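You operate a simulated robot arm through the tools that you are given. There is no shell and no other tool. Be economical: measure what you need, move in short steps, check, and stop when the job is done.

Carry out the task below with a simulated two-armed robot. There is one attempt and no reset: what you move stays moved.

## Task
Get the torch out, try it and leave it handy on top of the rack.
Fine: drawer with a dark knob, shut after; hold the torch on the table while you slide its switch on, then off again. Where these are worked on the way, their far stop is far enough and under half their travel is too little: drawer with a dark knob, switch on the torch.
Where things are to end (x, y in the base frame): torch within 60 mm of [900, 150].

It is judged by the outcome, as a careful person would: the job done as asked, and still so three seconds after it is handed in. It fails if anything else is knocked over, pushed out of place, dropped, spilled or broken.

## Robot
Two 7-joint arms with two-finger parallel grippers on one trunk, on a base that drives. Base frame: it is fixed to the floor where the robot stands at the start and does not move with it; the origin is under the middle of the robot, x ahead of it, y to its left, z up. Readings come in mm, degrees, newtons and seconds.
The left shoulder is at the start at [70, 134, 976], the right one opposite. With the tool pointing down near the work surface each hand reaches from about 100 to 640 mm from the robot's upright axis, wherever it stands, measured 20 degrees to its own side. Places, roughly: drawer with a dark knob [1000, 0, 700]; switch on the torch [1100, 100, 700]; top of the table rack [1100, 200, 1200]; top of the work table [1100, -300, 800]. Payload 1.57 kg a hand.
The tool frame of a hand sits at the grasp point between the pads (the TCP): z along the fingers, y along the line on which they close. The tips reach 30 mm beyond it. Largest opening 80 mm; finger width 17, thickness 12; the body of the gripper, 40 by 82 mm, starts 80 mm behind the TCP.
Orientation is told as [roll, pitch, yaw] about the base's x, y, z axes, in that order, counted from this pose: with the fingers straight down and closing along the base's y, the tool's x points along the base's -x, its y along +y and its z along -z.

## Interface
- The arms move only by the tool servo_tool. It takes "left_series", "right_series" or both (then of equal length, played together; a hand with none holds still); each is a list of rows, each a list of 3 entries, a list of its own where there are three numbers: the shift along the base's x, y, z in mm, then the turn, a rotation vector about the base's x, y, z in degrees, then the finger opening in mm, from 0 to 80. In form: [[[tx, ty, tz], [wx, wy, wz], fingers], ...]. A call has 1 to 8 rows; each row is the pose to reach, as a shift and turn from the pose commanded when the call began. Each row takes 0.2 s and may step no farther than 50 mm and 8.6 degrees from the row before; otherwise, or with a gripper value out of range, the whole call is refused. Where a pose cannot be reached the arm comes as near as it can. A force on the tool above 50 N (or 10 N above the force at the start of the call, whichever is more), or a blocked arm, ends the call early, and 0.2 s more pass. Each finger travels about 153 mm/s and halts on what it meets, pressing with about 39 N; the grip force reading is that of the motor and also rises with nothing between the fingers. The clock runs only during rows and for 0.2 s after the last one: add rows that repeat a pose to give the fingers time. It gives the time, the measured TCP pose, the force on the tool (base axes), the opening and the grip force at its end, in the units of the frame above (readings bear some noise), with the torque about the TCP (base axes, N m) and any sound that the robot's microphone picked up.
- Cameras (640 x 400 px; columns grow to the right, rows downward): "scene" is now at [133.1, 9.2, 1224.6]; the picture's right is [0.22, -0.98, 0.00], its down [-0.45, -0.10, -0.89] and it looks along [0.86, 0.19, -0.47] (base axes); focal length 214 px, centre (320, 200). "left" rides on the left gripper at [72, 7, -122] in its tool frame; the picture's right is [-0.09, 1.00, 0.00], its down [-0.84, -0.08, -0.54] and it looks along [-0.54, -0.05, 0.84] (tool axes); focal length 238 px, centre (320, 200). "right" rides on the right gripper at [72, -7, -122] in its tool frame; the picture's right is [0.09, 1.00, 0.00], its down [-0.84, 0.08, -0.54] and it looks along [-0.54, 0.05, 0.84] (tool axes); focal length 238 px, centre (320, 200).
- capture(camera): a new picture of that camera. The clock stands still meanwhile.
- slide_trunk(by): slides the trunk up (or, below 0, down) by that many mm; the arms and the scene camera ride with it, the base frame stays. It gives what a move gives, with no picture.
- drive_base(legs): drives the robot by 1 to 6 legs, each [ahead, left, turn to the left] in mm, mm and degrees, along the robot's own axes; the way and the turn of a leg run together, so that a leg with both is an arc; at most 1500 mm and 180 degrees a leg. The arms and the cameras ride along, it lands a little off, and it stops where it bumps. It gives what a move gives.
- aim_head(pan, tilt): turns the head with the scene camera to pan (to the left, within 86 degrees either way) and tilt (down, from -29 to 69), counted from straight ahead of the robot. It gives what a move gives.
- pixel_to_xyz(camera, pixels): there is no depth. For up to 12 entries [column, row, z] of the newest picture of that camera ("zoom" is the newest enlarged one), the place [x, y] in the base frame at which the ray of that pixel passes the height z, good to about 2 mm, but the place of the scene camera against the robot may be out by one fixed shift of up to 25 mm in any direction. The clock stands still meanwhile.
- zoom(camera, box): a new picture of the part [left, top, right, bottom] of that camera's present view, enlarged. The clock stands still meanwhile.
- sign_off(): hands the job in; it is judged then, once.

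Work in short steps. Measure before you move; look again where a grasp or a placing could have gone wrong, and mend it. You have 80 turns and 70 pictures in all, those below and enlarged ones among them. Open the grippers and draw the arms clear of the work before you hand the job in, unless the task says otherwise; then end with one line.

The tools are called after "Emit:" as a command line: name --argument value ..., lists and objects as JSON in quotes. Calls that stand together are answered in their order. servo_tool: Moves the arms, as the interface text tells. Its arguments: {"type":"object","properties":{"left_series":{"type":"array","items":{"type":"array"}},"right_series":{"type":"array","items":{"type":"array"}}},"required":[]} The other tools are called the same way: slide_trunk (by) slides the trunk up or down; drive_base (legs) drives the base; aim_head (pan, tilt) turns the head that bears the scene camera; capture (camera) takes a picture; pixel_to_xyz (camera, pixels) gives the place at which the rays of pixels pass given heights; zoom (camera, box) takes an enlarged picture of a part of a camera's view; sign_off () hands the job in.

At the start:

```text
time_s: 0.0
left_ee_pos: [447.5, 301.9, 999.6]
left_orientation: [0.0, 0.0, 0.1]
left_ft_force: [-0.2, 0.2, 0.1]
left_ft_torque: [-0.01, -0.01, 0.0]
left_grip_width: 80.1
left_gripper_force: 0.0
right_ee_pos: [449.0, -125.3, 999.8]
right_orientation: [0.0, 0.0, 0.0]
right_ft_force: [-0.9, -0.8, 0.0]
right_ft_torque: [0.04, -0.01, -0.01]
right_grip_width: 80.0
right_gripper_force: 0.1
trunk travel left (down, up): [-550.0, 390.0]
robot x, y, heading: [1.6, -2.3, -0.1]
head pan, tilt: [12.6, 27.7]
```

scene: 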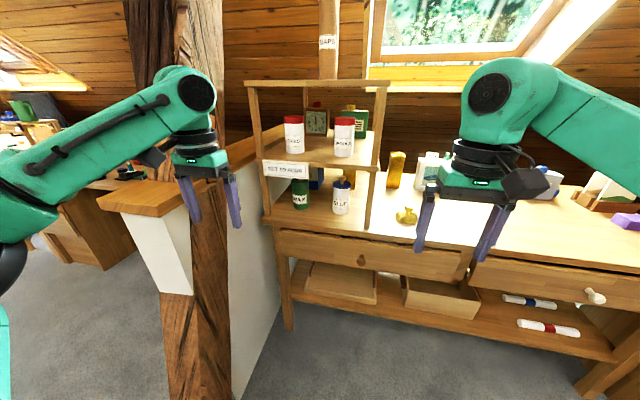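
right: 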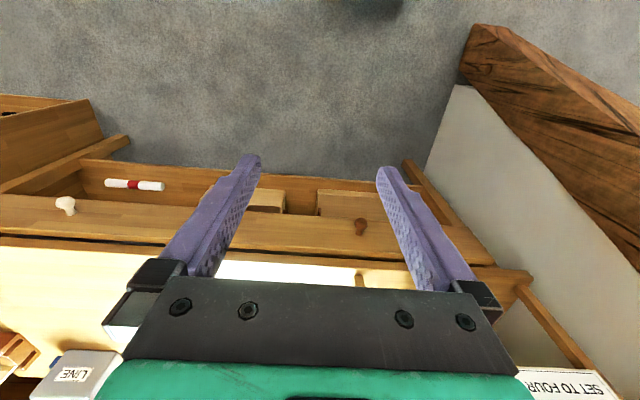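
left: 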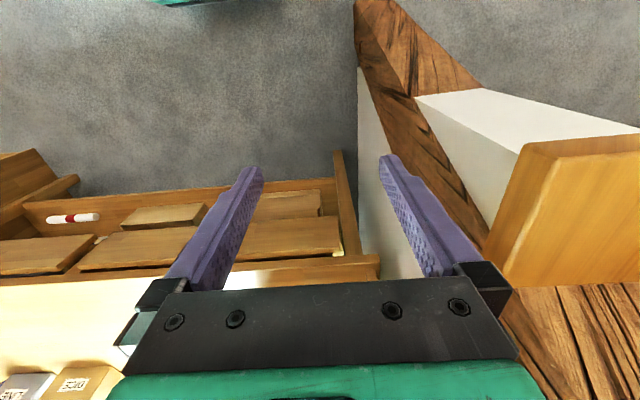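

The dark knob shows at about (361,261) in the scene, on the left drawer, with the rack above it. I zoom on the knob and the rack to measure.

Emit:
zoom --camera "scene" --box '[220, 60, 480, 320]'

Emit:
pixel_to_xyz --camera "scene" --pixels '[[361, 261, 700], [277, 229, 750], [468, 252, 750], [250, 82, 1150], [388, 82, 1150], [270, 212, 780], [370, 230, 780]]'

Emit:
pixel_to_xyz --camera "right" --pixels '[[361, 227, 700], [361, 227, 680], [361, 227, 720], [66, 205, 700], [500, 290, 780]]'

```text
1.54 times, centred on (350, 190) of scene
```

zoom: 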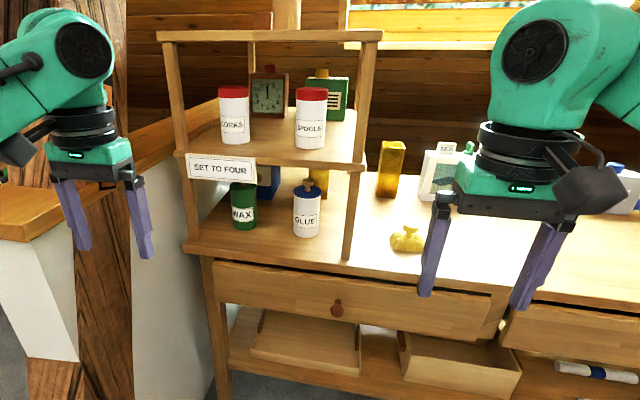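

```text
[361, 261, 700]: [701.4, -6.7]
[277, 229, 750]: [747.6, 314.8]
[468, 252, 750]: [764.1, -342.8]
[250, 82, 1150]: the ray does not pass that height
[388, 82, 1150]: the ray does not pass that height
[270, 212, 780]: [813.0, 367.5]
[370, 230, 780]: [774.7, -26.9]
```

```text
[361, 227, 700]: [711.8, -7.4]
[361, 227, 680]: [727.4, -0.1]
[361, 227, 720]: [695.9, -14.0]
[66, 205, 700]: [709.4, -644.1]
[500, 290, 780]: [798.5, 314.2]
```

The knob is about (705,-8,700), and the rack top sits near camera height. I raise the trunk to look on top of the rack and get a second view for triangulation.

Emit:
slide_trunk --by 300

Emit:
capture --camera "scene"

Emit:
capture --camera "right"

```text
time_s: 3.0
left_ee_pos: [447.1, 302.2, 1300.5]
left_orientation: [0.1, 0.0, 0.1]
left_ft_force: [0.2, -0.5, -0.1]
left_ft_torque: [0.01, 0.03, -0.02]
left_grip_width: 80.2
left_gripper_force: 0.1
right_ee_pos: [449.6, -124.0, 1299.0]
right_orientation: [0.1, 0.0, 0.0]
right_ft_force: [0.3, 0.3, 0.4]
right_ft_torque: [0.03, -0.02, 0.0]
right_grip_width: 80.1
right_gripper_force: 0.1
trunk travel left (down, up): [-850.0, 90.0]
robot x, y, heading: [-2.5, 3.5, -0.3]
head pan, tilt: [12.6, 27.7]
```

```text
65 pictures are left
```

scene: 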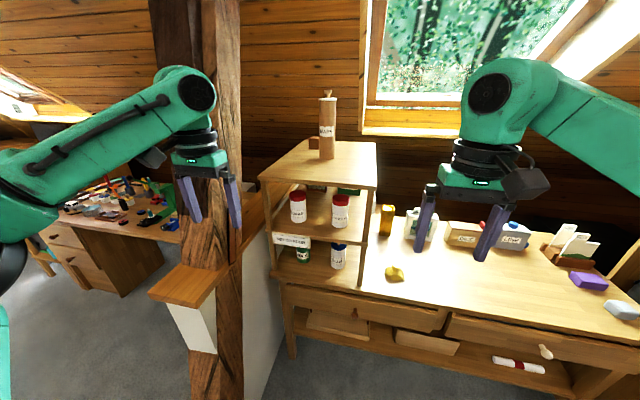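

```text
64 pictures are left
```

right: 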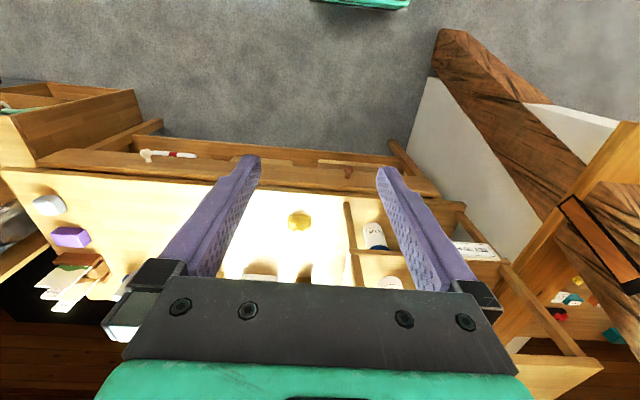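

On the rack top are a "MAPS" tube near (327,155) and a small brown thing near (314,142). I zoom and measure them.

Emit:
zoom --camera "scene" --box '[230, 80, 470, 230]'

Emit:
pixel_to_xyz --camera "scene" --pixels '[[327, 158, 1236], [314, 149, 1236], [258, 179, 1236], [376, 186, 1236], [376, 143, 1236], [302, 140, 1236], [354, 314, 700], [354, 314, 690], [280, 285, 780], [447, 311, 780]]'

Emit:
pixel_to_xyz --camera "right" --pixels '[[347, 172, 700], [347, 172, 680], [347, 172, 720], [298, 222, 780], [462, 205, 780], [20, 170, 780], [350, 203, 780], [355, 285, 780]]'

```text
2.67 times, centred on (350, 155) of scene
```

zoom: 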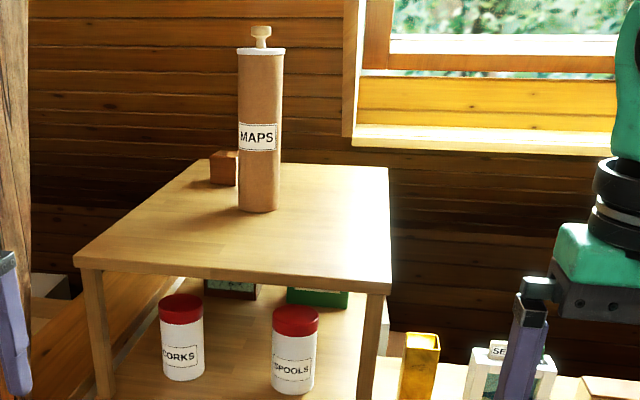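

```text
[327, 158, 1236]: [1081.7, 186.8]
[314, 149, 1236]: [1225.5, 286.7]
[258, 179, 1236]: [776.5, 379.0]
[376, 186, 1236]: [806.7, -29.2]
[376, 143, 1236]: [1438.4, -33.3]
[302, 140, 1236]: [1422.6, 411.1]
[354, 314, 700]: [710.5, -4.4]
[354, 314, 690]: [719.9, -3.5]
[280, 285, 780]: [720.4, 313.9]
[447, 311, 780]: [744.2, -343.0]
```

```text
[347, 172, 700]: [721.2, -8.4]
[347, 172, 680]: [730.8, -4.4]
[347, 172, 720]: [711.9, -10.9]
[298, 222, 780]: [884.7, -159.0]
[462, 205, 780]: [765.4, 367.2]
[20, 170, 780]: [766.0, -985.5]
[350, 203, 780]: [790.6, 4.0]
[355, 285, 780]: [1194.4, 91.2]
```

Knob comes out near x≈730, z≈675; the rack top is near z≈1236. Before driving I check where the timber post on the left stands, from the right camera's picture at floor level.

Emit:
pixel_to_xyz --camera "right" --pixels '[[438, 35, 0], [450, 28, 0], [408, 138, 0], [434, 75, 0]]'

Emit:
capture --camera "left"

```text
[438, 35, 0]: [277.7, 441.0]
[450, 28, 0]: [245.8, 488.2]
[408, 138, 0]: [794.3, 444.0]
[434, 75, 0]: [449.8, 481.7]
```

```text
62 pictures are left
```

left: 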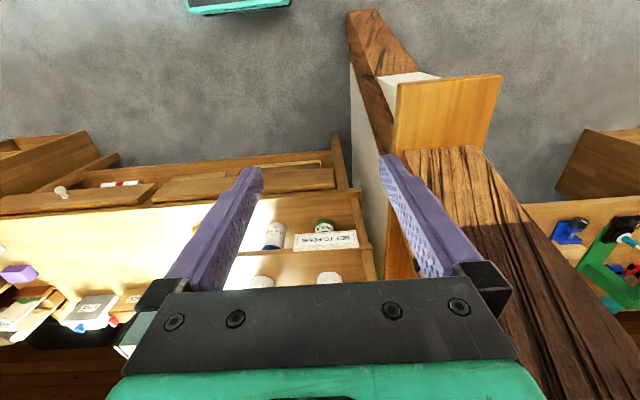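

The wall and post run along y≈440 from x≈280 on, so the left elbow could meet them. I shift the robot right by 170 first, then ahead, so the left hand serves the drawer.

Emit:
drive_base --legs '[[0, -170, 0], [180, 0, 0]]'

Emit:
slide_trunk --by -340

Emit:
capture --camera "scene"

Emit:
capture --camera "left"

```text
time_s: 5.6
left_ee_pos: [620.9, 129.7, 1301.6]
left_orientation: [-0.1, -0.1, 0.2]
left_ft_force: [-0.4, 0.9, -0.3]
left_ft_torque: [0.02, -0.06, 0.01]
left_grip_width: 79.8
left_gripper_force: 0.0
right_ee_pos: [623.8, -297.1, 1301.3]
right_orientation: [0.0, -0.2, 0.1]
right_ft_force: [-0.5, 0.3, -0.3]
right_ft_torque: [-0.02, -0.05, 0.01]
right_grip_width: 80.0
right_gripper_force: 0.0
trunk travel left (down, up): [-850.0, 90.0]
robot x, y, heading: [180.8, -168.2, 0.1]
head pan, tilt: [12.6, 27.7]
```

```text
time_s: 8.9
left_ee_pos: [626.0, 130.9, 960.7]
left_orientation: [0.0, 0.0, 0.3]
left_ft_force: [-0.3, -0.1, -0.6]
left_ft_torque: [0.01, 0.02, -0.01]
left_grip_width: 80.0
left_gripper_force: 0.1
right_ee_pos: [628.6, -295.3, 960.8]
right_orientation: [0.0, 0.0, 0.0]
right_ft_force: [-0.7, 0.1, 0.3]
right_ft_torque: [0.02, 0.0, 0.02]
right_grip_width: 80.0
right_gripper_force: 0.2
trunk travel left (down, up): [-510.0, 430.0]
robot x, y, heading: [176.8, -171.7, 0.2]
head pan, tilt: [12.6, 27.7]
```

```text
61 pictures are left
```

scene: 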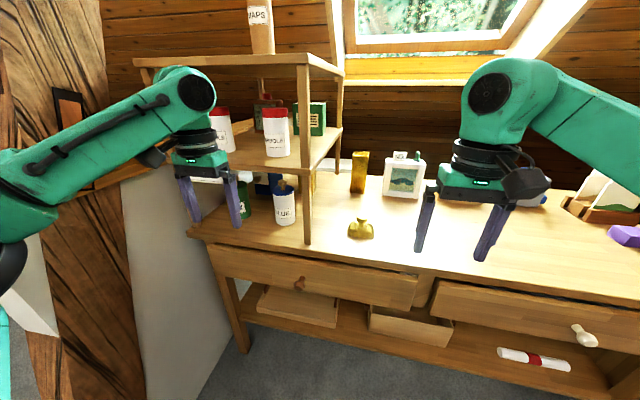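

```text
60 pictures are left
```

left: 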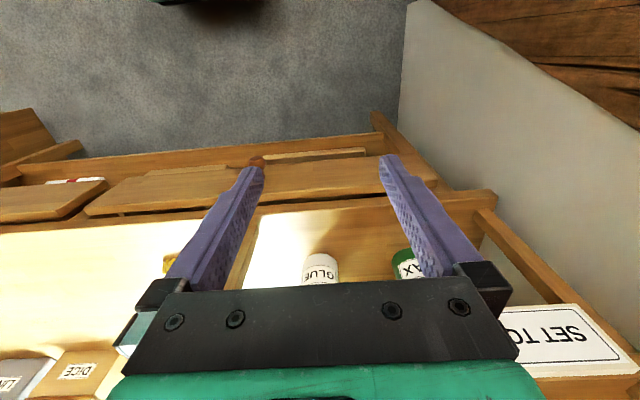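

The knob is half hidden behind the left finger at (256,160). I move the left hand over to y≈0 and back a little, to view the knob between the fingers.

Emit:
servo_tool --left_series '[[[-20, -40, -20], [0, 0, 0], 80], [[-40, -80, -40], [0, 0, 0], 80], [[-60, -120, -60], [0, 0, 0], 80], [[-76, -136, -80], [0, 0, 0], 80]]'

Emit:
capture --camera "left"

```text
time_s: 9.9
left_ee_pos: [549.0, -8.4, 879.0]
left_orientation: [0.0, 0.0, 0.2]
left_ft_force: [0.1, -0.1, 0.2]
left_ft_torque: [-0.01, -0.01, 0.01]
left_grip_width: 80.0
left_gripper_force: 0.1
right_ee_pos: [628.1, -295.4, 960.6]
right_orientation: [0.1, 0.0, 0.1]
right_ft_force: [0.3, 0.0, 0.4]
right_ft_torque: [-0.01, -0.01, -0.02]
right_grip_width: 80.2
right_gripper_force: 0.1
trunk travel left (down, up): [-510.0, 430.0]
robot x, y, heading: [178.0, -169.2, 0.2]
head pan, tilt: [12.6, 27.7]
```

```text
59 pictures are left
```

left: 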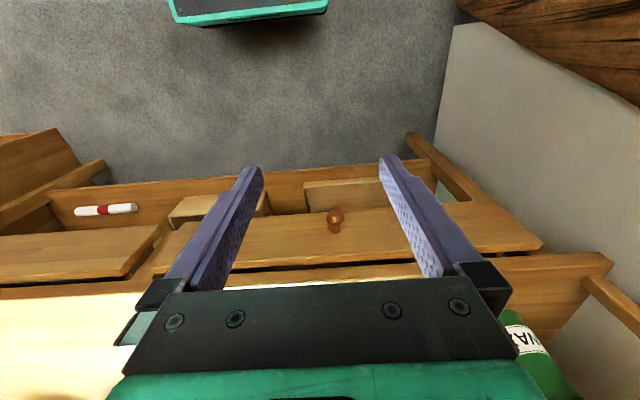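

The knob is clear at (335,216). I lower the hand 100 mm for a second ray.

Emit:
pixel_to_xyz --camera "left" --pixels '[[335, 216, 700], [335, 216, 680], [335, 216, 660], [250, 22, 300], [250, 22, 200], [335, 234, 700], [335, 234, 680]]'

Emit:
servo_tool --left_series '[[[-20, 0, -40], [0, 0, 0], 80], [[-40, 0, -80], [0, 0, 0], 80], [[-60, 0, -120], [0, 0, 0], 80], [[-60, 0, -150], [0, 0, 0], 80]]'

Emit:
capture --camera "left"

```text
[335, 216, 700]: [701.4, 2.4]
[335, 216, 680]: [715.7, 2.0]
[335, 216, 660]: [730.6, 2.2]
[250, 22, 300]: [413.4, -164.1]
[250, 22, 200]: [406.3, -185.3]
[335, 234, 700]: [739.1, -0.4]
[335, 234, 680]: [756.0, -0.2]
```

```text
time_s: 10.9
left_ee_pos: [528.8, -40.5, 742.7]
left_orientation: [0.0, 0.3, 0.4]
left_ft_force: [0.9, -0.6, -1.5]
left_ft_torque: [0.03, 0.07, 0.04]
left_grip_width: 79.9
left_gripper_force: 0.0
left hand out of reach, approached as far as the arm can: row 3, 4
right_ee_pos: [629.7, -296.0, 957.9]
right_orientation: [0.1, 0.2, 0.1]
right_ft_force: [0.6, -0.8, 0.9]
right_ft_torque: [-0.03, 0.07, 0.0]
right_grip_width: 80.0
right_gripper_force: 0.0
trunk travel left (down, up): [-510.0, 430.0]
robot x, y, heading: [180.6, -171.5, 0.2]
head pan, tilt: [12.6, 27.7]
```

```text
58 pictures are left
```

left: 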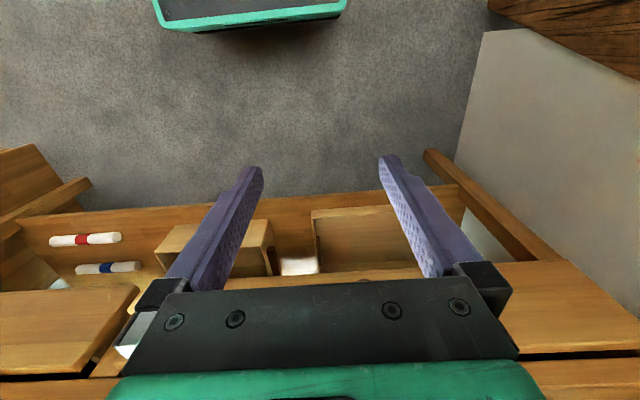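

The low reach is limited by the trunk height. I return the hand up and then lower the trunk instead, leaving the hand in front of the knob and clear of it.

Emit:
servo_tool --left_series '[[[0, 10, 40], [0, 0, 0], 80], [[10, 20, 80], [0, 0, 0], 80], [[20, 30, 120], [0, 0, 0], 80], [[30, 30, 140], [0, 0, 0], 80]]'

Emit:
slide_trunk --by -110

Emit:
capture --camera "left"

```text
time_s: 11.9
left_ee_pos: [555.8, -6.3, 884.6]
left_orientation: [0.1, 0.1, 0.1]
left_ft_force: [0.6, -0.5, 0.1]
left_ft_torque: [-0.03, 0.05, 0.0]
left_grip_width: 80.0
left_gripper_force: 0.1
right_ee_pos: [628.8, -295.5, 958.7]
right_orientation: [0.0, 0.0, 0.1]
right_ft_force: [0.2, -0.3, 0.5]
right_ft_torque: [0.04, -0.03, -0.02]
right_grip_width: 79.8
right_gripper_force: 0.0
trunk travel left (down, up): [-510.0, 430.0]
robot x, y, heading: [178.8, -175.2, 0.2]
head pan, tilt: [12.6, 27.7]
```

```text
time_s: 13.3
left_ee_pos: [556.2, -7.6, 775.5]
left_orientation: [0.0, -0.1, 0.2]
left_ft_force: [0.2, 0.1, 0.0]
left_ft_torque: [0.0, -0.03, 0.0]
left_grip_width: 80.0
left_gripper_force: 0.0
right_ee_pos: [628.1, -295.5, 850.8]
right_orientation: [0.0, 0.0, 0.1]
right_ft_force: [0.1, -0.2, 0.5]
right_ft_torque: [0.01, 0.02, -0.02]
right_grip_width: 80.0
right_gripper_force: 0.1
trunk travel left (down, up): [-400.0, 540.0]
robot x, y, heading: [178.9, -172.1, 0.3]
head pan, tilt: [12.6, 27.7]
```

```text
57 pictures are left
```

left: 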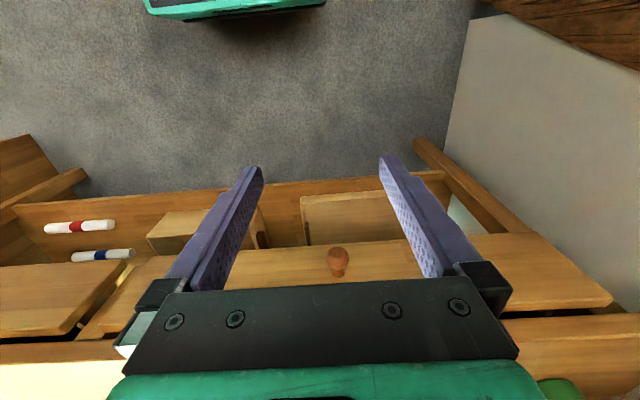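

Knob head now at (337,254), neck to (337,275); I get the rays to intersect with the earlier ones.

Emit:
pixel_to_xyz --camera "left" --pixels '[[337, 254, 700], [337, 254, 680], [337, 254, 660], [337, 275, 680], [500, 315, 780], [500, 312, 760], [200, 342, 780]]'

```text
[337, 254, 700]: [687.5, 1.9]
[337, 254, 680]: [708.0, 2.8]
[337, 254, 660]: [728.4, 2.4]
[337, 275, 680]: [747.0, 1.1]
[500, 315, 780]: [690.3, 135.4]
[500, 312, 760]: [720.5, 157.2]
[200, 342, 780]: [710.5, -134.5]
```

The estimates give the knob at roughly (735,2,655), but its height is loose. I tilt the left hand 48° so that its camera looks nearly level at the drawer front; this tilt also suits the pull.

Emit:
servo_tool --left_series '[[[0, 0, 0], [0, -8, 0], 80], [[0, 0, 0], [0, -16, 0], 80], [[0, 0, 0], [0, -24, 0], 80], [[0, 0, 0], [0, -32, 0], 80], [[0, 0, 0], [0, -40, 0], 80], [[0, 0, 0], [0, -48, 0], 80]]'

Emit:
capture --camera "left"

```text
time_s: 14.7
left_ee_pos: [634.6, -29.7, 756.0]
left_orientation: [-0.2, -47.9, 0.1]
left_ft_force: [0.0, 0.7, 0.6]
left_ft_torque: [-0.03, 0.0, -0.03]
left_grip_width: 80.1
left_gripper_force: 0.0
left hand out of reach, approached as far as the arm can: row 3, 4, 5, 6
right_ee_pos: [627.6, -296.7, 850.2]
right_orientation: [0.0, 0.0, 0.1]
right_ft_force: [0.0, 0.1, -0.3]
right_ft_torque: [-0.02, 0.02, 0.0]
right_grip_width: 80.0
right_gripper_force: 0.1
trunk travel left (down, up): [-400.0, 540.0]
robot x, y, heading: [179.3, -171.7, 0.4]
head pan, tilt: [12.6, 27.7]
```

```text
56 pictures are left
```

left: 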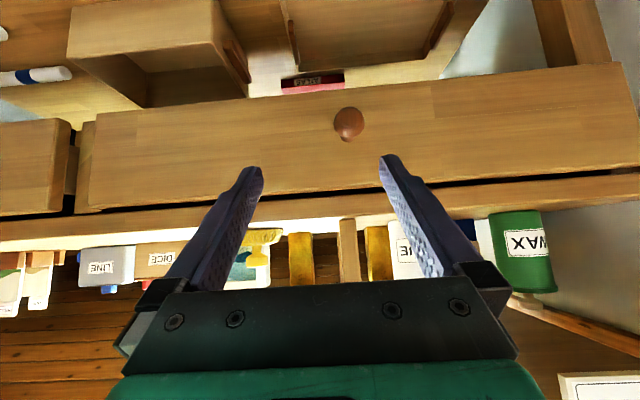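

Good level view: knob head centre (348,124). I take rays through it and the drawer and table edges.

Emit:
pixel_to_xyz --camera "left" --pixels '[[348, 124, 700], [348, 124, 680], [348, 124, 660], [348, 124, 670], [348, 97, 650], [348, 190, 720], [348, 205, 740], [348, 218, 760]]'

```text
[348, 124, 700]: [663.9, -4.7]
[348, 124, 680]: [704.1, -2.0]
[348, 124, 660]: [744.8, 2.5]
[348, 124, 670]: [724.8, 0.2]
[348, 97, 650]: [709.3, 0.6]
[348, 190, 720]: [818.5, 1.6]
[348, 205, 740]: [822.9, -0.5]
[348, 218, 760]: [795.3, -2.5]
```

Intersecting rays gives the knob at about (722,1,672). I move to a stand-off on the approach line, about 50 mm short, centred on y≈1.

Emit:
servo_tool --left_series '[[[15, 16, -15], [0, 0, 0], 60], [[35, 31, -38], [0, 0, 0], 60], [[35, 31, -38], [0, 0, 0], 60]]'

Emit:
capture --camera "left"

```text
time_s: 15.5
left_ee_pos: [668.2, 4.3, 718.4]
left_orientation: [-0.2, -47.9, 0.2]
left_ft_force: [0.4, -0.3, 0.2]
left_ft_torque: [0.0, -0.02, 0.0]
left_grip_width: 59.9
left_gripper_force: 0.1
right_ee_pos: [627.8, -296.1, 850.4]
right_orientation: [0.0, 0.0, 0.2]
right_ft_force: [0.2, 0.6, -0.3]
right_ft_torque: [-0.02, 0.0, 0.02]
right_grip_width: 80.1
right_gripper_force: 0.1
trunk travel left (down, up): [-400.0, 540.0]
robot x, y, heading: [175.4, -172.5, 0.1]
head pan, tilt: [12.6, 27.7]
```

```text
55 pictures are left
```

left: 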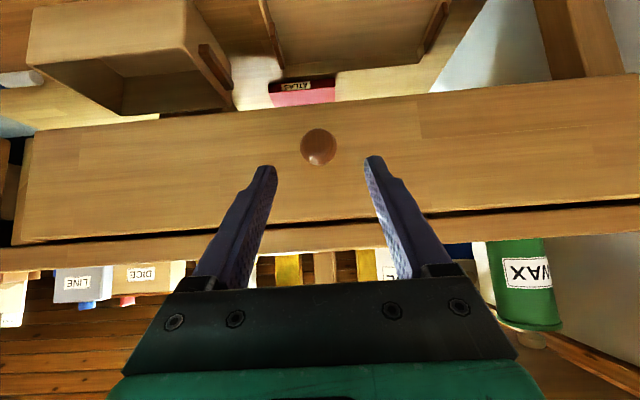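

The knob at (318,147) is centred between the tips. I check its ray once more, then advance.

Emit:
pixel_to_xyz --camera "left" --pixels '[[318, 147, 680], [318, 147, 670], [318, 147, 660]]'

Emit:
servo_tool --left_series '[[[20, -2, -17], [0, 0, 0], 60], [[39, -2, -34], [0, 0, 0], 60], [[39, -2, -34], [0, 0, 0], 60]]'

Emit:
capture --camera "left"

```text
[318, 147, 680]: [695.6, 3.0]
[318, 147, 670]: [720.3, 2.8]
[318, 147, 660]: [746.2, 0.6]
```

```text
time_s: 16.3
left_ee_pos: [708.8, 0.7, 683.5]
left_orientation: [-0.2, -48.0, 0.2]
left_ft_force: [0.5, 0.5, -0.4]
left_ft_torque: [0.03, -0.01, 0.0]
left_grip_width: 60.1
left_gripper_force: 0.0
right_ee_pos: [629.3, -296.5, 850.0]
right_orientation: [0.0, 0.0, 0.0]
right_ft_force: [0.1, 0.0, -0.3]
right_ft_torque: [-0.01, -0.01, 0.02]
right_grip_width: 80.2
right_gripper_force: 0.0
trunk travel left (down, up): [-400.0, 540.0]
robot x, y, heading: [181.0, -173.3, 0.2]
head pan, tilt: [12.6, 27.7]
```

```text
54 pictures are left
```

left: 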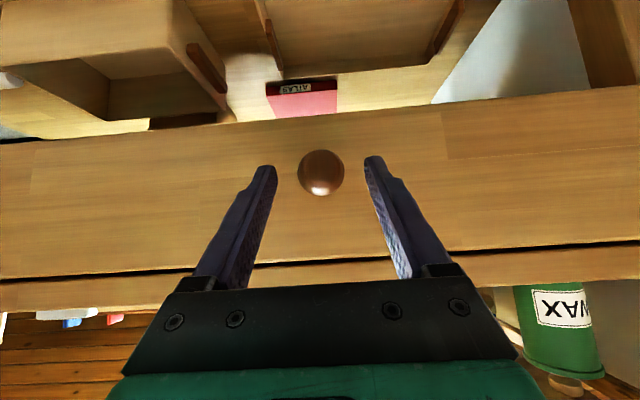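

The knob is between the tips; I advance 6 mm along the fingers and close.

Emit:
servo_tool --left_series '[[[4, 1, -4], [0, 0, 0], 60], [[4, 1, -4], [0, 0, 0], 20], [[4, 1, -4], [0, 0, 0], 10], [[4, 1, -4], [0, 0, 0], 10]]'

Emit:
capture --camera "left"

```text
time_s: 17.3
left_ee_pos: [711.8, 1.7, 680.2]
left_orientation: [-0.2, -48.0, 0.2]
left_ft_force: [1.3, -1.6, -0.9]
left_ft_torque: [-0.01, -0.08, -0.15]
left_grip_width: 33.8
left_gripper_force: 41.2
right_ee_pos: [629.3, -295.9, 849.4]
right_orientation: [0.1, -0.1, 0.0]
right_ft_force: [0.1, 0.2, -0.3]
right_ft_torque: [0.02, -0.04, 0.0]
right_grip_width: 80.0
right_gripper_force: 0.1
trunk travel left (down, up): [-400.0, 540.0]
robot x, y, heading: [180.0, -173.6, 0.0]
head pan, tilt: [12.6, 27.7]
```

```text
53 pictures are left
```

left: 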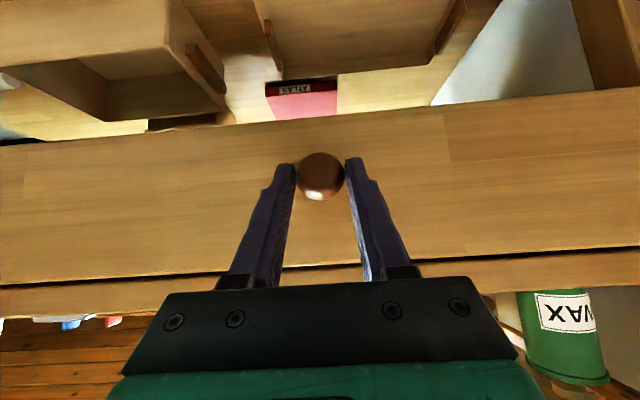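

Gripped at 34 mm. I pull 40 mm with the arm to test.

Emit:
servo_tool --left_series '[[[-15, 0, 0], [0, 0, 0], 10], [[-30, 0, 0], [0, 0, 0], 10], [[-40, 0, 0], [0, 0, 0], 10], [[-40, 0, 0], [0, 0, 0], 10]]'

Emit:
capture --camera "left"

```text
time_s: 18.3
left_ee_pos: [671.9, 1.3, 680.1]
left_orientation: [-0.2, -47.8, 0.1]
left_ft_force: [-1.1, -7.4, -7.3]
left_ft_torque: [-0.25, -0.44, -0.34]
left_grip_width: 33.9
left_gripper_force: 41.4
right_ee_pos: [628.9, -297.0, 849.7]
right_orientation: [0.1, 0.0, 0.0]
right_ft_force: [-0.2, -0.1, 0.3]
right_ft_torque: [-0.04, -0.01, 0.01]
right_grip_width: 80.1
right_gripper_force: 0.1
trunk travel left (down, up): [-400.0, 540.0]
robot x, y, heading: [178.3, -170.7, -0.1]
head pan, tilt: [12.6, 27.7]
```

```text
52 pictures are left
```

left: 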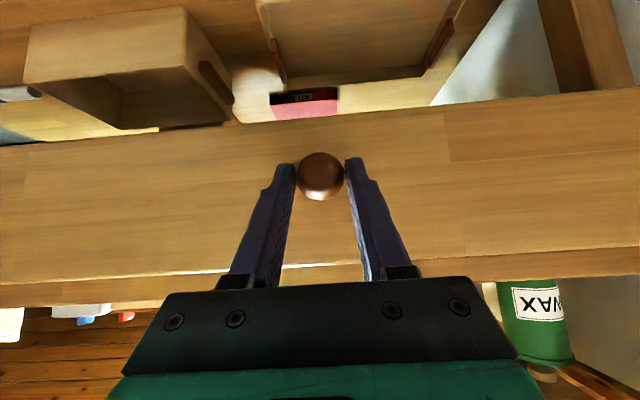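

The drawer came along. I back the base off 100 mm to open it further.

Emit:
drive_base --legs '[[-100, 0, 0]]'

Emit:
capture --camera "scene"

```text
time_s: 19.5
left_ee_pos: [572.7, 0.5, 679.3]
left_orientation: [-0.1, -47.8, 0.2]
left_ft_force: [0.6, -11.2, -10.3]
left_ft_torque: [0.05, 0.04, 0.01]
left_grip_width: 33.7
left_gripper_force: 41.6
right_ee_pos: [528.2, -297.4, 849.9]
right_orientation: [0.1, 0.1, 0.1]
right_ft_force: [0.4, -0.5, 0.7]
right_ft_torque: [0.01, -0.01, 0.02]
right_grip_width: 80.1
right_gripper_force: 0.2
trunk travel left (down, up): [-400.0, 540.0]
robot x, y, heading: [80.8, -168.1, -0.1]
head pan, tilt: [12.6, 27.7]
```

```text
51 pictures are left
```

scene: 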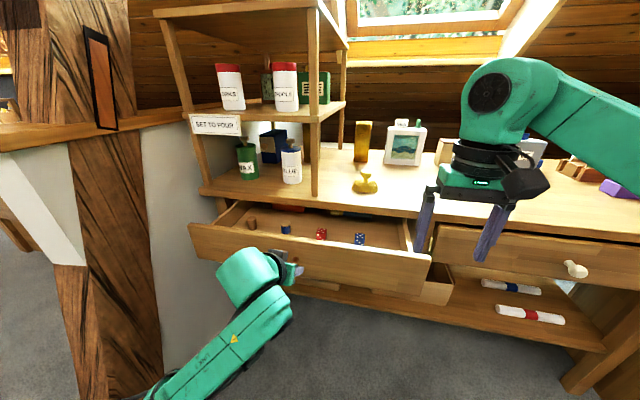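

It is open about 140 mm with small things inside and nothing torch-like visible yet. I pull another 70 mm.

Emit:
drive_base --legs '[[-70, 0, 0]]'

Emit:
zoom --camera "scene" --box '[160, 180, 480, 380]'

```text
time_s: 20.5
left_ee_pos: [501.9, 0.9, 678.5]
left_orientation: [-0.2, -47.8, 0.0]
left_ft_force: [0.5, -9.0, -5.8]
left_ft_torque: [0.04, -0.26, 0.02]
left_grip_width: 33.6
left_gripper_force: 41.5
right_ee_pos: [460.1, -296.7, 849.8]
right_orientation: [0.1, 0.0, 0.2]
right_ft_force: [0.7, 0.1, 0.1]
right_ft_torque: [-0.01, 0.0, 0.05]
right_grip_width: 80.0
right_gripper_force: 0.1
trunk travel left (down, up): [-400.0, 540.0]
robot x, y, heading: [8.2, -173.7, -0.0]
head pan, tilt: [12.6, 27.7]
```

```text
2.00 times, centred on (320, 280) of scene
```

zoom: 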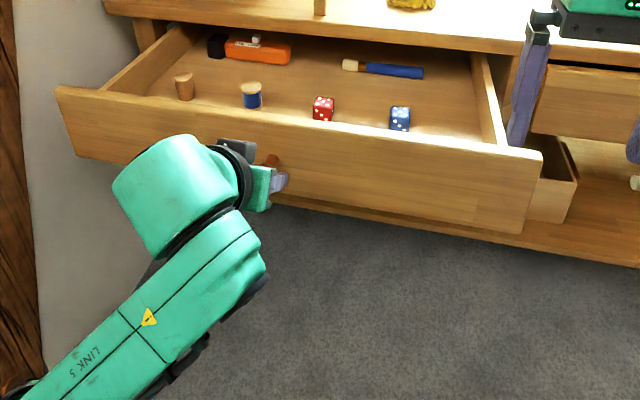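

The orange torch with dark head shows at the drawer's back left, a white switch on top. I pull further, gently.

Emit:
drive_base --legs '[[-60, 0, 0]]'

Emit:
zoom --camera "scene" --box '[160, 180, 480, 380]'

```text
time_s: 21.4
left_ee_pos: [441.7, 1.7, 679.7]
left_orientation: [-0.2, -47.9, 0.1]
left_ft_force: [0.9, -4.3, -1.8]
left_ft_torque: [0.12, -0.35, 0.11]
left_grip_width: 33.7
left_gripper_force: 41.8
right_ee_pos: [398.5, -296.7, 850.0]
right_orientation: [0.2, -0.1, 0.0]
right_ft_force: [0.0, 0.2, 0.2]
right_ft_torque: [0.0, 0.0, -0.02]
right_grip_width: 80.0
right_gripper_force: 0.0
trunk travel left (down, up): [-400.0, 540.0]
robot x, y, heading: [-50.9, -173.1, -0.2]
head pan, tilt: [12.6, 27.7]
```

```text
2.00 times, centred on (320, 280) of scene
```

zoom: 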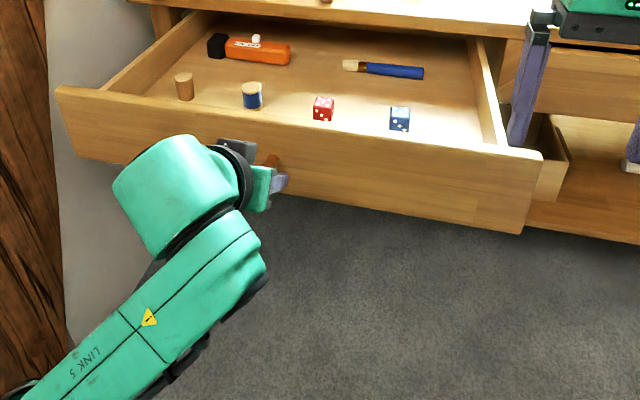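

Open about 270 mm; the torch is now well out. I measure it in this picture.

Emit:
pixel_to_xyz --camera "zoom" --pixels '[[210, 45, 670], [290, 53, 670], [255, 38, 690], [250, 50, 670], [300, 10, 730], [60, 95, 700], [540, 160, 700]]'

```text
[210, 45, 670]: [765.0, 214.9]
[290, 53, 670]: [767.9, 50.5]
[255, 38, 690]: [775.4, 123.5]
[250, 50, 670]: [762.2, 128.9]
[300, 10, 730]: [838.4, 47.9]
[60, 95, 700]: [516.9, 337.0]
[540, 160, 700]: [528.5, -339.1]
```

The torch lies along y at x≈750, still close to the table edge. I pull 50 mm more.

Emit:
drive_base --legs '[[-50, 0, 0]]'

Emit:
zoom --camera "scene" --box '[160, 180, 480, 380]'

```text
time_s: 22.4
left_ee_pos: [391.3, 1.0, 679.1]
left_orientation: [-0.3, -47.9, 0.1]
left_ft_force: [0.5, -1.3, -1.6]
left_ft_torque: [0.22, -0.46, 0.25]
left_grip_width: 33.5
left_gripper_force: 41.5
right_ee_pos: [347.0, -296.7, 850.3]
right_orientation: [-0.1, 0.1, 0.0]
right_ft_force: [0.0, -0.2, 1.2]
right_ft_torque: [-0.02, -0.01, 0.0]
right_grip_width: 80.1
right_gripper_force: 0.1
trunk travel left (down, up): [-400.0, 540.0]
robot x, y, heading: [-101.6, -170.2, 0.2]
head pan, tilt: [12.6, 27.7]
```

```text
2.00 times, centred on (320, 280) of scene
```

zoom: 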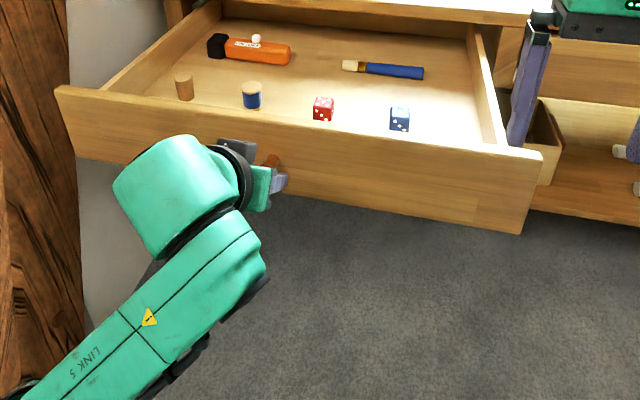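

The drawer is out about 320 mm, the torch clear of the table edge. I release the knob and back the base off so the hand clears it.

Emit:
servo_tool --left_series '[[[0, 0, 0], [0, 0, 0], 60], [[0, 0, 0], [0, 0, 0], 60]]'

Emit:
drive_base --legs '[[-70, 0, 0]]'

Emit:
slide_trunk --by 200

Emit:
servo_tool --left_series '[[[0, 0, 0], [0, 8, 0], 80], [[0, 0, 0], [0, 16, 0], 80], [[0, 0, 0], [0, 24, 0], 80], [[0, 0, 0], [0, 32, 0], 80], [[0, 0, 0], [0, 40, 0], 80], [[0, 0, 0], [0, 48, 0], 80]]'

Emit:
capture --camera "scene"

```text
time_s: 23.0
left_ee_pos: [391.9, 0.2, 678.8]
left_orientation: [-0.3, -47.8, 0.1]
left_ft_force: [0.7, -0.1, -0.7]
left_ft_torque: [-0.01, 0.01, -0.02]
left_grip_width: 60.1
left_gripper_force: 0.0
right_ee_pos: [346.7, -297.2, 850.7]
right_orientation: [0.2, -0.1, 0.0]
right_ft_force: [-0.2, 0.0, -0.9]
right_ft_torque: [-0.01, 0.01, 0.02]
right_grip_width: 79.8
right_gripper_force: 0.0
trunk travel left (down, up): [-400.0, 540.0]
robot x, y, heading: [-99.3, -170.6, 0.3]
head pan, tilt: [12.6, 27.7]
```

```text
time_s: 24.0
left_ee_pos: [318.0, 1.9, 679.8]
left_orientation: [-0.3, -47.9, 0.0]
left_ft_force: [0.2, 1.1, 0.1]
left_ft_torque: [0.0, -0.01, -0.02]
left_grip_width: 60.0
left_gripper_force: 0.0
right_ee_pos: [275.3, -296.4, 850.0]
right_orientation: [0.0, 0.0, 0.1]
right_ft_force: [-1.0, -0.7, 0.0]
right_ft_torque: [-0.01, -0.02, 0.01]
right_grip_width: 80.1
right_gripper_force: 0.1
trunk travel left (down, up): [-400.0, 540.0]
robot x, y, heading: [-173.1, -172.1, -0.2]
head pan, tilt: [12.6, 27.7]
```

```text
time_s: 26.2
left_ee_pos: [320.2, 1.1, 879.7]
left_orientation: [-0.2, -47.8, 0.0]
left_ft_force: [-0.7, 0.2, 0.4]
left_ft_torque: [-0.04, -0.01, 0.01]
left_grip_width: 60.2
left_gripper_force: 0.1
right_ee_pos: [276.1, -296.5, 1050.8]
right_orientation: [-0.1, 0.0, 0.1]
right_ft_force: [0.1, -0.2, -0.1]
right_ft_torque: [-0.02, 0.02, -0.03]
right_grip_width: 80.1
right_gripper_force: 0.0
trunk travel left (down, up): [-600.0, 340.0]
robot x, y, heading: [-173.3, -172.7, -0.1]
head pan, tilt: [12.6, 27.7]
```

```text
time_s: 27.6
left_ee_pos: [320.3, -0.7, 878.8]
left_orientation: [-0.2, 0.3, 0.0]
left_ft_force: [0.1, -0.1, 0.1]
left_ft_torque: [0.04, -0.01, -0.03]
left_grip_width: 80.0
left_gripper_force: 0.1
right_ee_pos: [276.9, -295.9, 1050.0]
right_orientation: [0.1, 0.0, 0.1]
right_ft_force: [0.4, 0.3, 0.2]
right_ft_torque: [0.03, 0.0, 0.02]
right_grip_width: 80.1
right_gripper_force: 0.0
trunk travel left (down, up): [-600.0, 340.0]
robot x, y, heading: [-173.0, -174.5, -0.2]
head pan, tilt: [12.6, 27.7]
```

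```text
47 pictures are left
```

scene: 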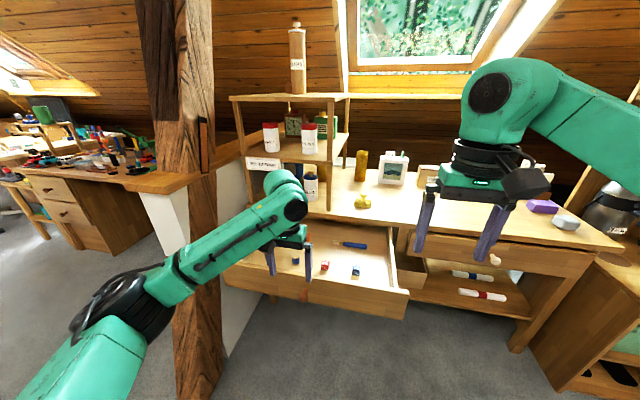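

Everything in the drawer stayed put. I drive forward so the left hand hovers over the drawer for a close look at the torch.

Emit:
drive_base --legs '[[290, 0, 0], [0, 50, 0]]'

Emit:
capture --camera "left"

```text
time_s: 30.1
left_ee_pos: [607.5, 47.8, 879.3]
left_orientation: [-0.2, 0.1, -0.1]
left_ft_force: [-0.4, 0.4, 0.1]
left_ft_torque: [0.02, 0.02, 0.0]
left_grip_width: 80.0
left_gripper_force: 0.0
right_ee_pos: [562.7, -249.1, 1048.0]
right_orientation: [0.2, 0.0, 0.0]
right_ft_force: [0.6, 0.5, 0.3]
right_ft_torque: [-0.01, 0.0, 0.0]
right_grip_width: 79.7
right_gripper_force: 0.2
trunk travel left (down, up): [-600.0, 340.0]
robot x, y, heading: [111.8, -124.4, 0.1]
head pan, tilt: [12.6, 27.7]
```

```text
46 pictures are left
```

left: 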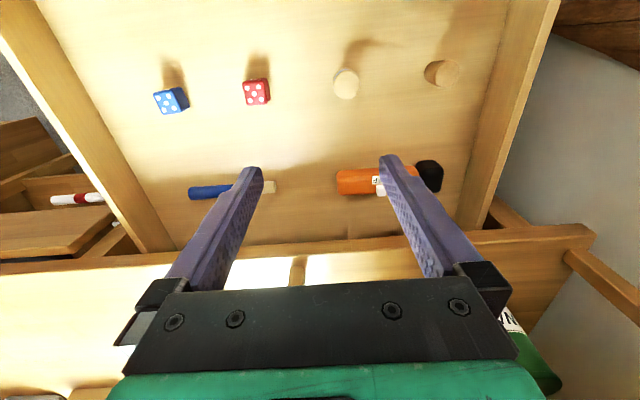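

The torch spans (337,182)–(442,176). I measure it at a few heights and move the hand left 80 mm, starting the −90° yaw so the fingers will close across the torch.

Emit:
pixel_to_xyz --camera "left" --pixels '[[337, 182, 650], [442, 176, 650], [337, 182, 630], [442, 176, 630], [345, 240, 650], [345, 245, 780], [500, 235, 780]]'

Emit:
servo_tool --left_series '[[[-5, 15, 0], [0, 0, -8], 80], [[-10, 30, 0], [0, 0, -16], 80], [[-15, 45, 0], [0, 0, -24], 80], [[-20, 60, 0], [0, 0, -32], 80], [[-20, 70, 0], [0, 0, -40], 80], [[-20, 80, 0], [0, 0, -48], 80], [[-20, 80, 0], [0, 0, -56], 80], [[-20, 80, 0], [0, 0, -64], 80]]'

Emit:
capture --camera "left"

```text
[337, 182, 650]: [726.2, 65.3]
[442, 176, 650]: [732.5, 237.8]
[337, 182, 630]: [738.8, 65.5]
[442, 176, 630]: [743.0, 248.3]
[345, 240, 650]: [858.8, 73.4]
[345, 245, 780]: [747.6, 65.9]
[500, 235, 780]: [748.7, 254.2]
```

```text
time_s: 31.9
left_ee_pos: [588.7, 127.4, 878.1]
left_orientation: [-0.3, 0.2, -64.3]
left_ft_force: [-0.9, 1.0, 0.3]
left_ft_torque: [0.0, -0.03, 0.03]
left_grip_width: 80.0
left_gripper_force: 0.0
right_ee_pos: [562.5, -248.7, 1049.0]
right_orientation: [0.1, 0.0, -0.1]
right_ft_force: [-0.4, 0.0, 0.1]
right_ft_torque: [0.01, -0.02, 0.01]
right_grip_width: 80.0
right_gripper_force: 0.1
trunk travel left (down, up): [-600.0, 340.0]
robot x, y, heading: [115.8, -119.9, -0.2]
head pan, tilt: [12.6, 27.7]
```

```text
45 pictures are left
```

left: 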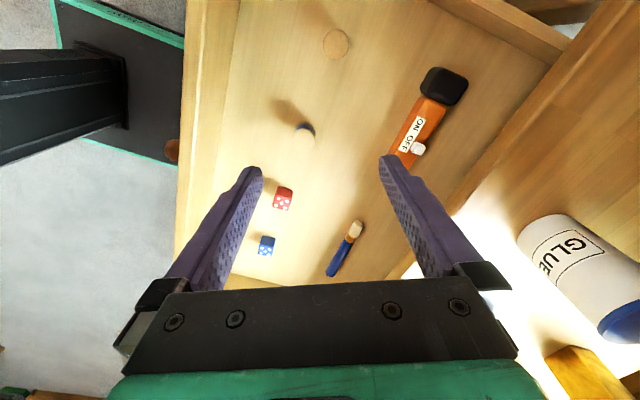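

The label reads ON toward the head, OFF toward the tail, with the white switch at the OFF side. I measure the torch and table edge from this pose for better depth.

Emit:
pixel_to_xyz --camera "left" --pixels '[[443, 87, 650], [443, 87, 660], [443, 87, 640], [418, 148, 660], [418, 148, 650], [395, 160, 650], [333, 42, 640], [174, 150, 670]]'

```text
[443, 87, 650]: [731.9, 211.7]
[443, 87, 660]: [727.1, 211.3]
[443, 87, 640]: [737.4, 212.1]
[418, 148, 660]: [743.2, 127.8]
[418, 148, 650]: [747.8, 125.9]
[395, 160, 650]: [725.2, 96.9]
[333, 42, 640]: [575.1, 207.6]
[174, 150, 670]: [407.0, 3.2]
```

The torch axis is at x≈730, too near the table edge (x≈750) for the gripper body. I'll hook closed fingers inside the drawer front and draw it out some more; first check the spot I'd lower into.

Emit:
pixel_to_xyz --camera "left" --pixels '[[232, 100, 640], [186, 100, 710], [283, 198, 650], [305, 130, 650], [266, 245, 650]]'

Emit:
drive_base --legs '[[-108, 0, 0]]'

Emit:
servo_tool --left_series '[[[0, 0, 0], [0, 0, 0], 40], [[0, 0, 0], [0, 0, 0], 0], [[0, 0, 0], [0, 0, 0], 0]]'

Emit:
capture --camera "left"

```text
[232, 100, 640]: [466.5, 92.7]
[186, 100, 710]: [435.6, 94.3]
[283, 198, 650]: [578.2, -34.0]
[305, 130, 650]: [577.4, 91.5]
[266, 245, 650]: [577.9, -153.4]
```

```text
time_s: 33.1
left_ee_pos: [482.0, 127.0, 879.4]
left_orientation: [-0.3, 0.3, -64.3]
left_ft_force: [-0.5, 0.5, 0.9]
left_ft_torque: [0.02, 0.03, 0.01]
left_grip_width: 80.0
left_gripper_force: 0.0
right_ee_pos: [455.4, -249.7, 1049.7]
right_orientation: [0.1, 0.0, -0.2]
right_ft_force: [-0.1, -0.3, -1.0]
right_ft_torque: [-0.03, -0.01, 0.01]
right_grip_width: 79.9
right_gripper_force: 0.1
trunk travel left (down, up): [-600.0, 340.0]
robot x, y, heading: [4.7, -121.6, -0.1]
head pan, tilt: [12.6, 27.7]
```

```text
time_s: 33.9
left_ee_pos: [482.5, 126.9, 879.9]
left_orientation: [-0.3, 0.2, -64.3]
left_ft_force: [0.9, -0.5, 0.2]
left_ft_torque: [0.0, 0.03, -0.02]
left_grip_width: 0.1
left_gripper_force: 21.6
right_ee_pos: [454.9, -249.6, 1048.6]
right_orientation: [0.0, 0.0, -0.2]
right_ft_force: [0.7, 0.5, 0.0]
right_ft_torque: [-0.01, -0.01, 0.0]
right_grip_width: 80.0
right_gripper_force: 0.1
trunk travel left (down, up): [-600.0, 340.0]
robot x, y, heading: [7.1, -120.6, -0.1]
head pan, tilt: [12.6, 27.7]
```

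```text
44 pictures are left
```

left: 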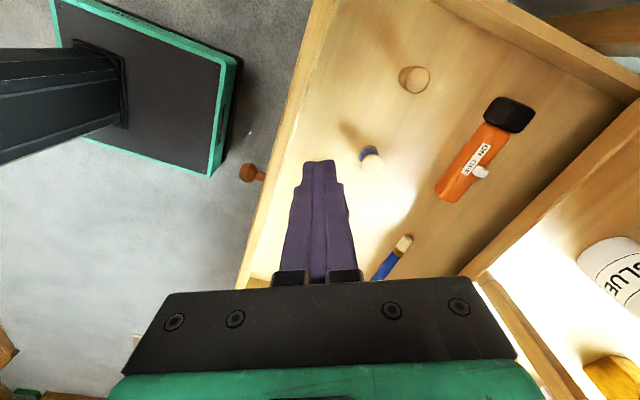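

The inner front face is near x≈465 and the small objects at x≈577, so I want the fingers at x≈512; I nudge forward 30 mm and lower the trunk.

Emit:
drive_base --legs '[[30, 0, 0]]'

Emit:
slide_trunk --by -140

Emit:
capture --camera "left"

```text
time_s: 34.7
left_ee_pos: [508.8, 126.5, 880.7]
left_orientation: [-0.2, 0.0, -64.2]
left_ft_force: [0.7, -0.1, -1.2]
left_ft_torque: [-0.02, -0.02, 0.01]
left_grip_width: 0.0
left_gripper_force: 21.3
right_ee_pos: [483.3, -249.1, 1050.3]
right_orientation: [0.1, -0.2, -0.2]
right_ft_force: [-0.2, -0.2, -0.4]
right_ft_torque: [0.01, 0.01, 0.01]
right_grip_width: 80.0
right_gripper_force: 0.0
trunk travel left (down, up): [-600.0, 340.0]
robot x, y, heading: [38.2, -119.2, -0.3]
head pan, tilt: [12.6, 27.7]
```

```text
time_s: 36.4
left_ee_pos: [512.1, 127.0, 740.1]
left_orientation: [-0.2, 0.1, -64.1]
left_ft_force: [-0.3, 0.6, -1.3]
left_ft_torque: [0.04, 0.02, 0.0]
left_grip_width: 0.2
left_gripper_force: 21.3
right_ee_pos: [485.1, -249.4, 910.7]
right_orientation: [0.1, -0.1, -0.2]
right_ft_force: [1.0, -1.3, 0.1]
right_ft_torque: [0.0, 0.01, 0.01]
right_grip_width: 80.3
right_gripper_force: 0.0
trunk travel left (down, up): [-460.0, 480.0]
robot x, y, heading: [32.3, -125.1, -0.2]
head pan, tilt: [12.6, 27.7]
```

```text
43 pictures are left
```

left: 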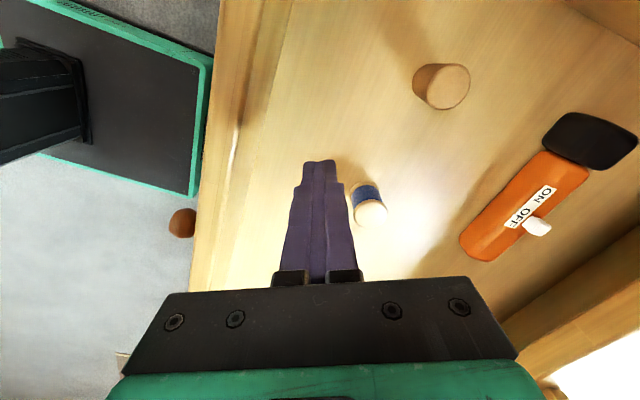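

The fingertips are clear between front panel and spool. I lower 45 mm and drive back to draw the drawer ~80 mm further.

Emit:
slide_trunk --by -45

Emit:
drive_base --legs '[[-110, 0, 0]]'

Emit:
capture --camera "left"

```text
time_s: 37.2
left_ee_pos: [509.5, 127.3, 694.2]
left_orientation: [-0.2, 0.1, -64.1]
left_ft_force: [0.4, -0.2, 0.6]
left_ft_torque: [-0.04, -0.01, 0.0]
left_grip_width: 0.0
left_gripper_force: 21.4
right_ee_pos: [483.8, -249.1, 865.1]
right_orientation: [0.1, 0.0, -0.1]
right_ft_force: [0.2, -0.1, 0.6]
right_ft_torque: [0.0, 0.01, -0.02]
right_grip_width: 80.3
right_gripper_force: 0.0
trunk travel left (down, up): [-415.0, 525.0]
robot x, y, heading: [36.5, -122.0, 0.1]
head pan, tilt: [12.6, 27.7]
```

```text
time_s: 38.4
left_ee_pos: [399.7, 128.1, 694.5]
left_orientation: [-0.2, 0.1, -64.2]
left_ft_force: [0.1, 0.2, -0.8]
left_ft_torque: [0.02, -0.02, -0.01]
left_grip_width: 0.0
left_gripper_force: 21.4
right_ee_pos: [374.0, -248.3, 865.3]
right_orientation: [0.1, -0.1, -0.1]
right_ft_force: [-0.2, -0.1, -0.2]
right_ft_torque: [0.01, 0.0, 0.04]
right_grip_width: 80.2
right_gripper_force: 0.0
trunk travel left (down, up): [-415.0, 525.0]
robot x, y, heading: [-74.3, -126.0, -0.3]
head pan, tilt: [12.6, 27.7]
```

```text
42 pictures are left
```

left: 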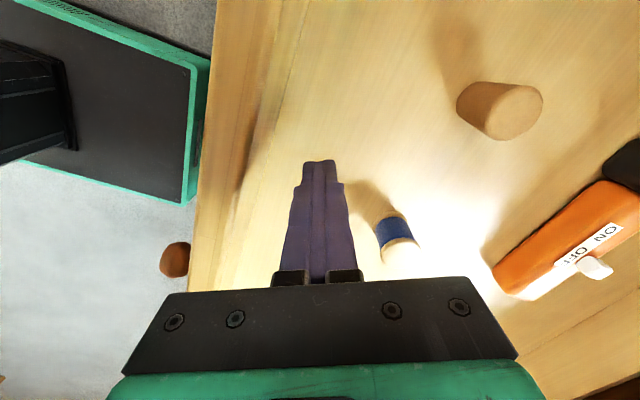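

Emit:
pixel_to_xyz --camera "left" --pixels '[[175, 258, 672], [240, 180, 640], [398, 240, 650], [500, 95, 640], [500, 270, 650], [590, 266, 680]]'

Emit:
capture --camera "scene"

```text
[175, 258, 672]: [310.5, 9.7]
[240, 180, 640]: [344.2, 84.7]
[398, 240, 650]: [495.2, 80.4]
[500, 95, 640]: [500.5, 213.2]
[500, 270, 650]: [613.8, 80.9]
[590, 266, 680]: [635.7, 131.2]
```

```text
41 pictures are left
```

scene: 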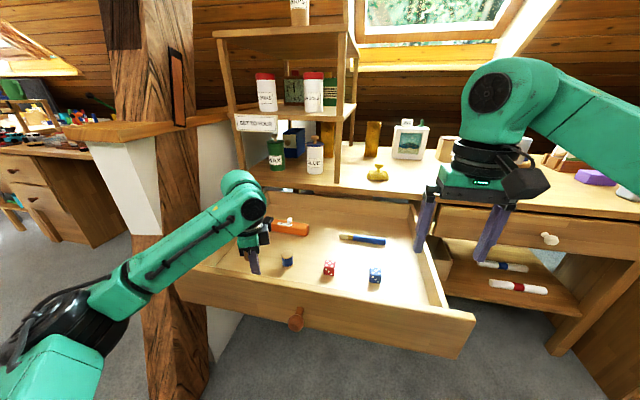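

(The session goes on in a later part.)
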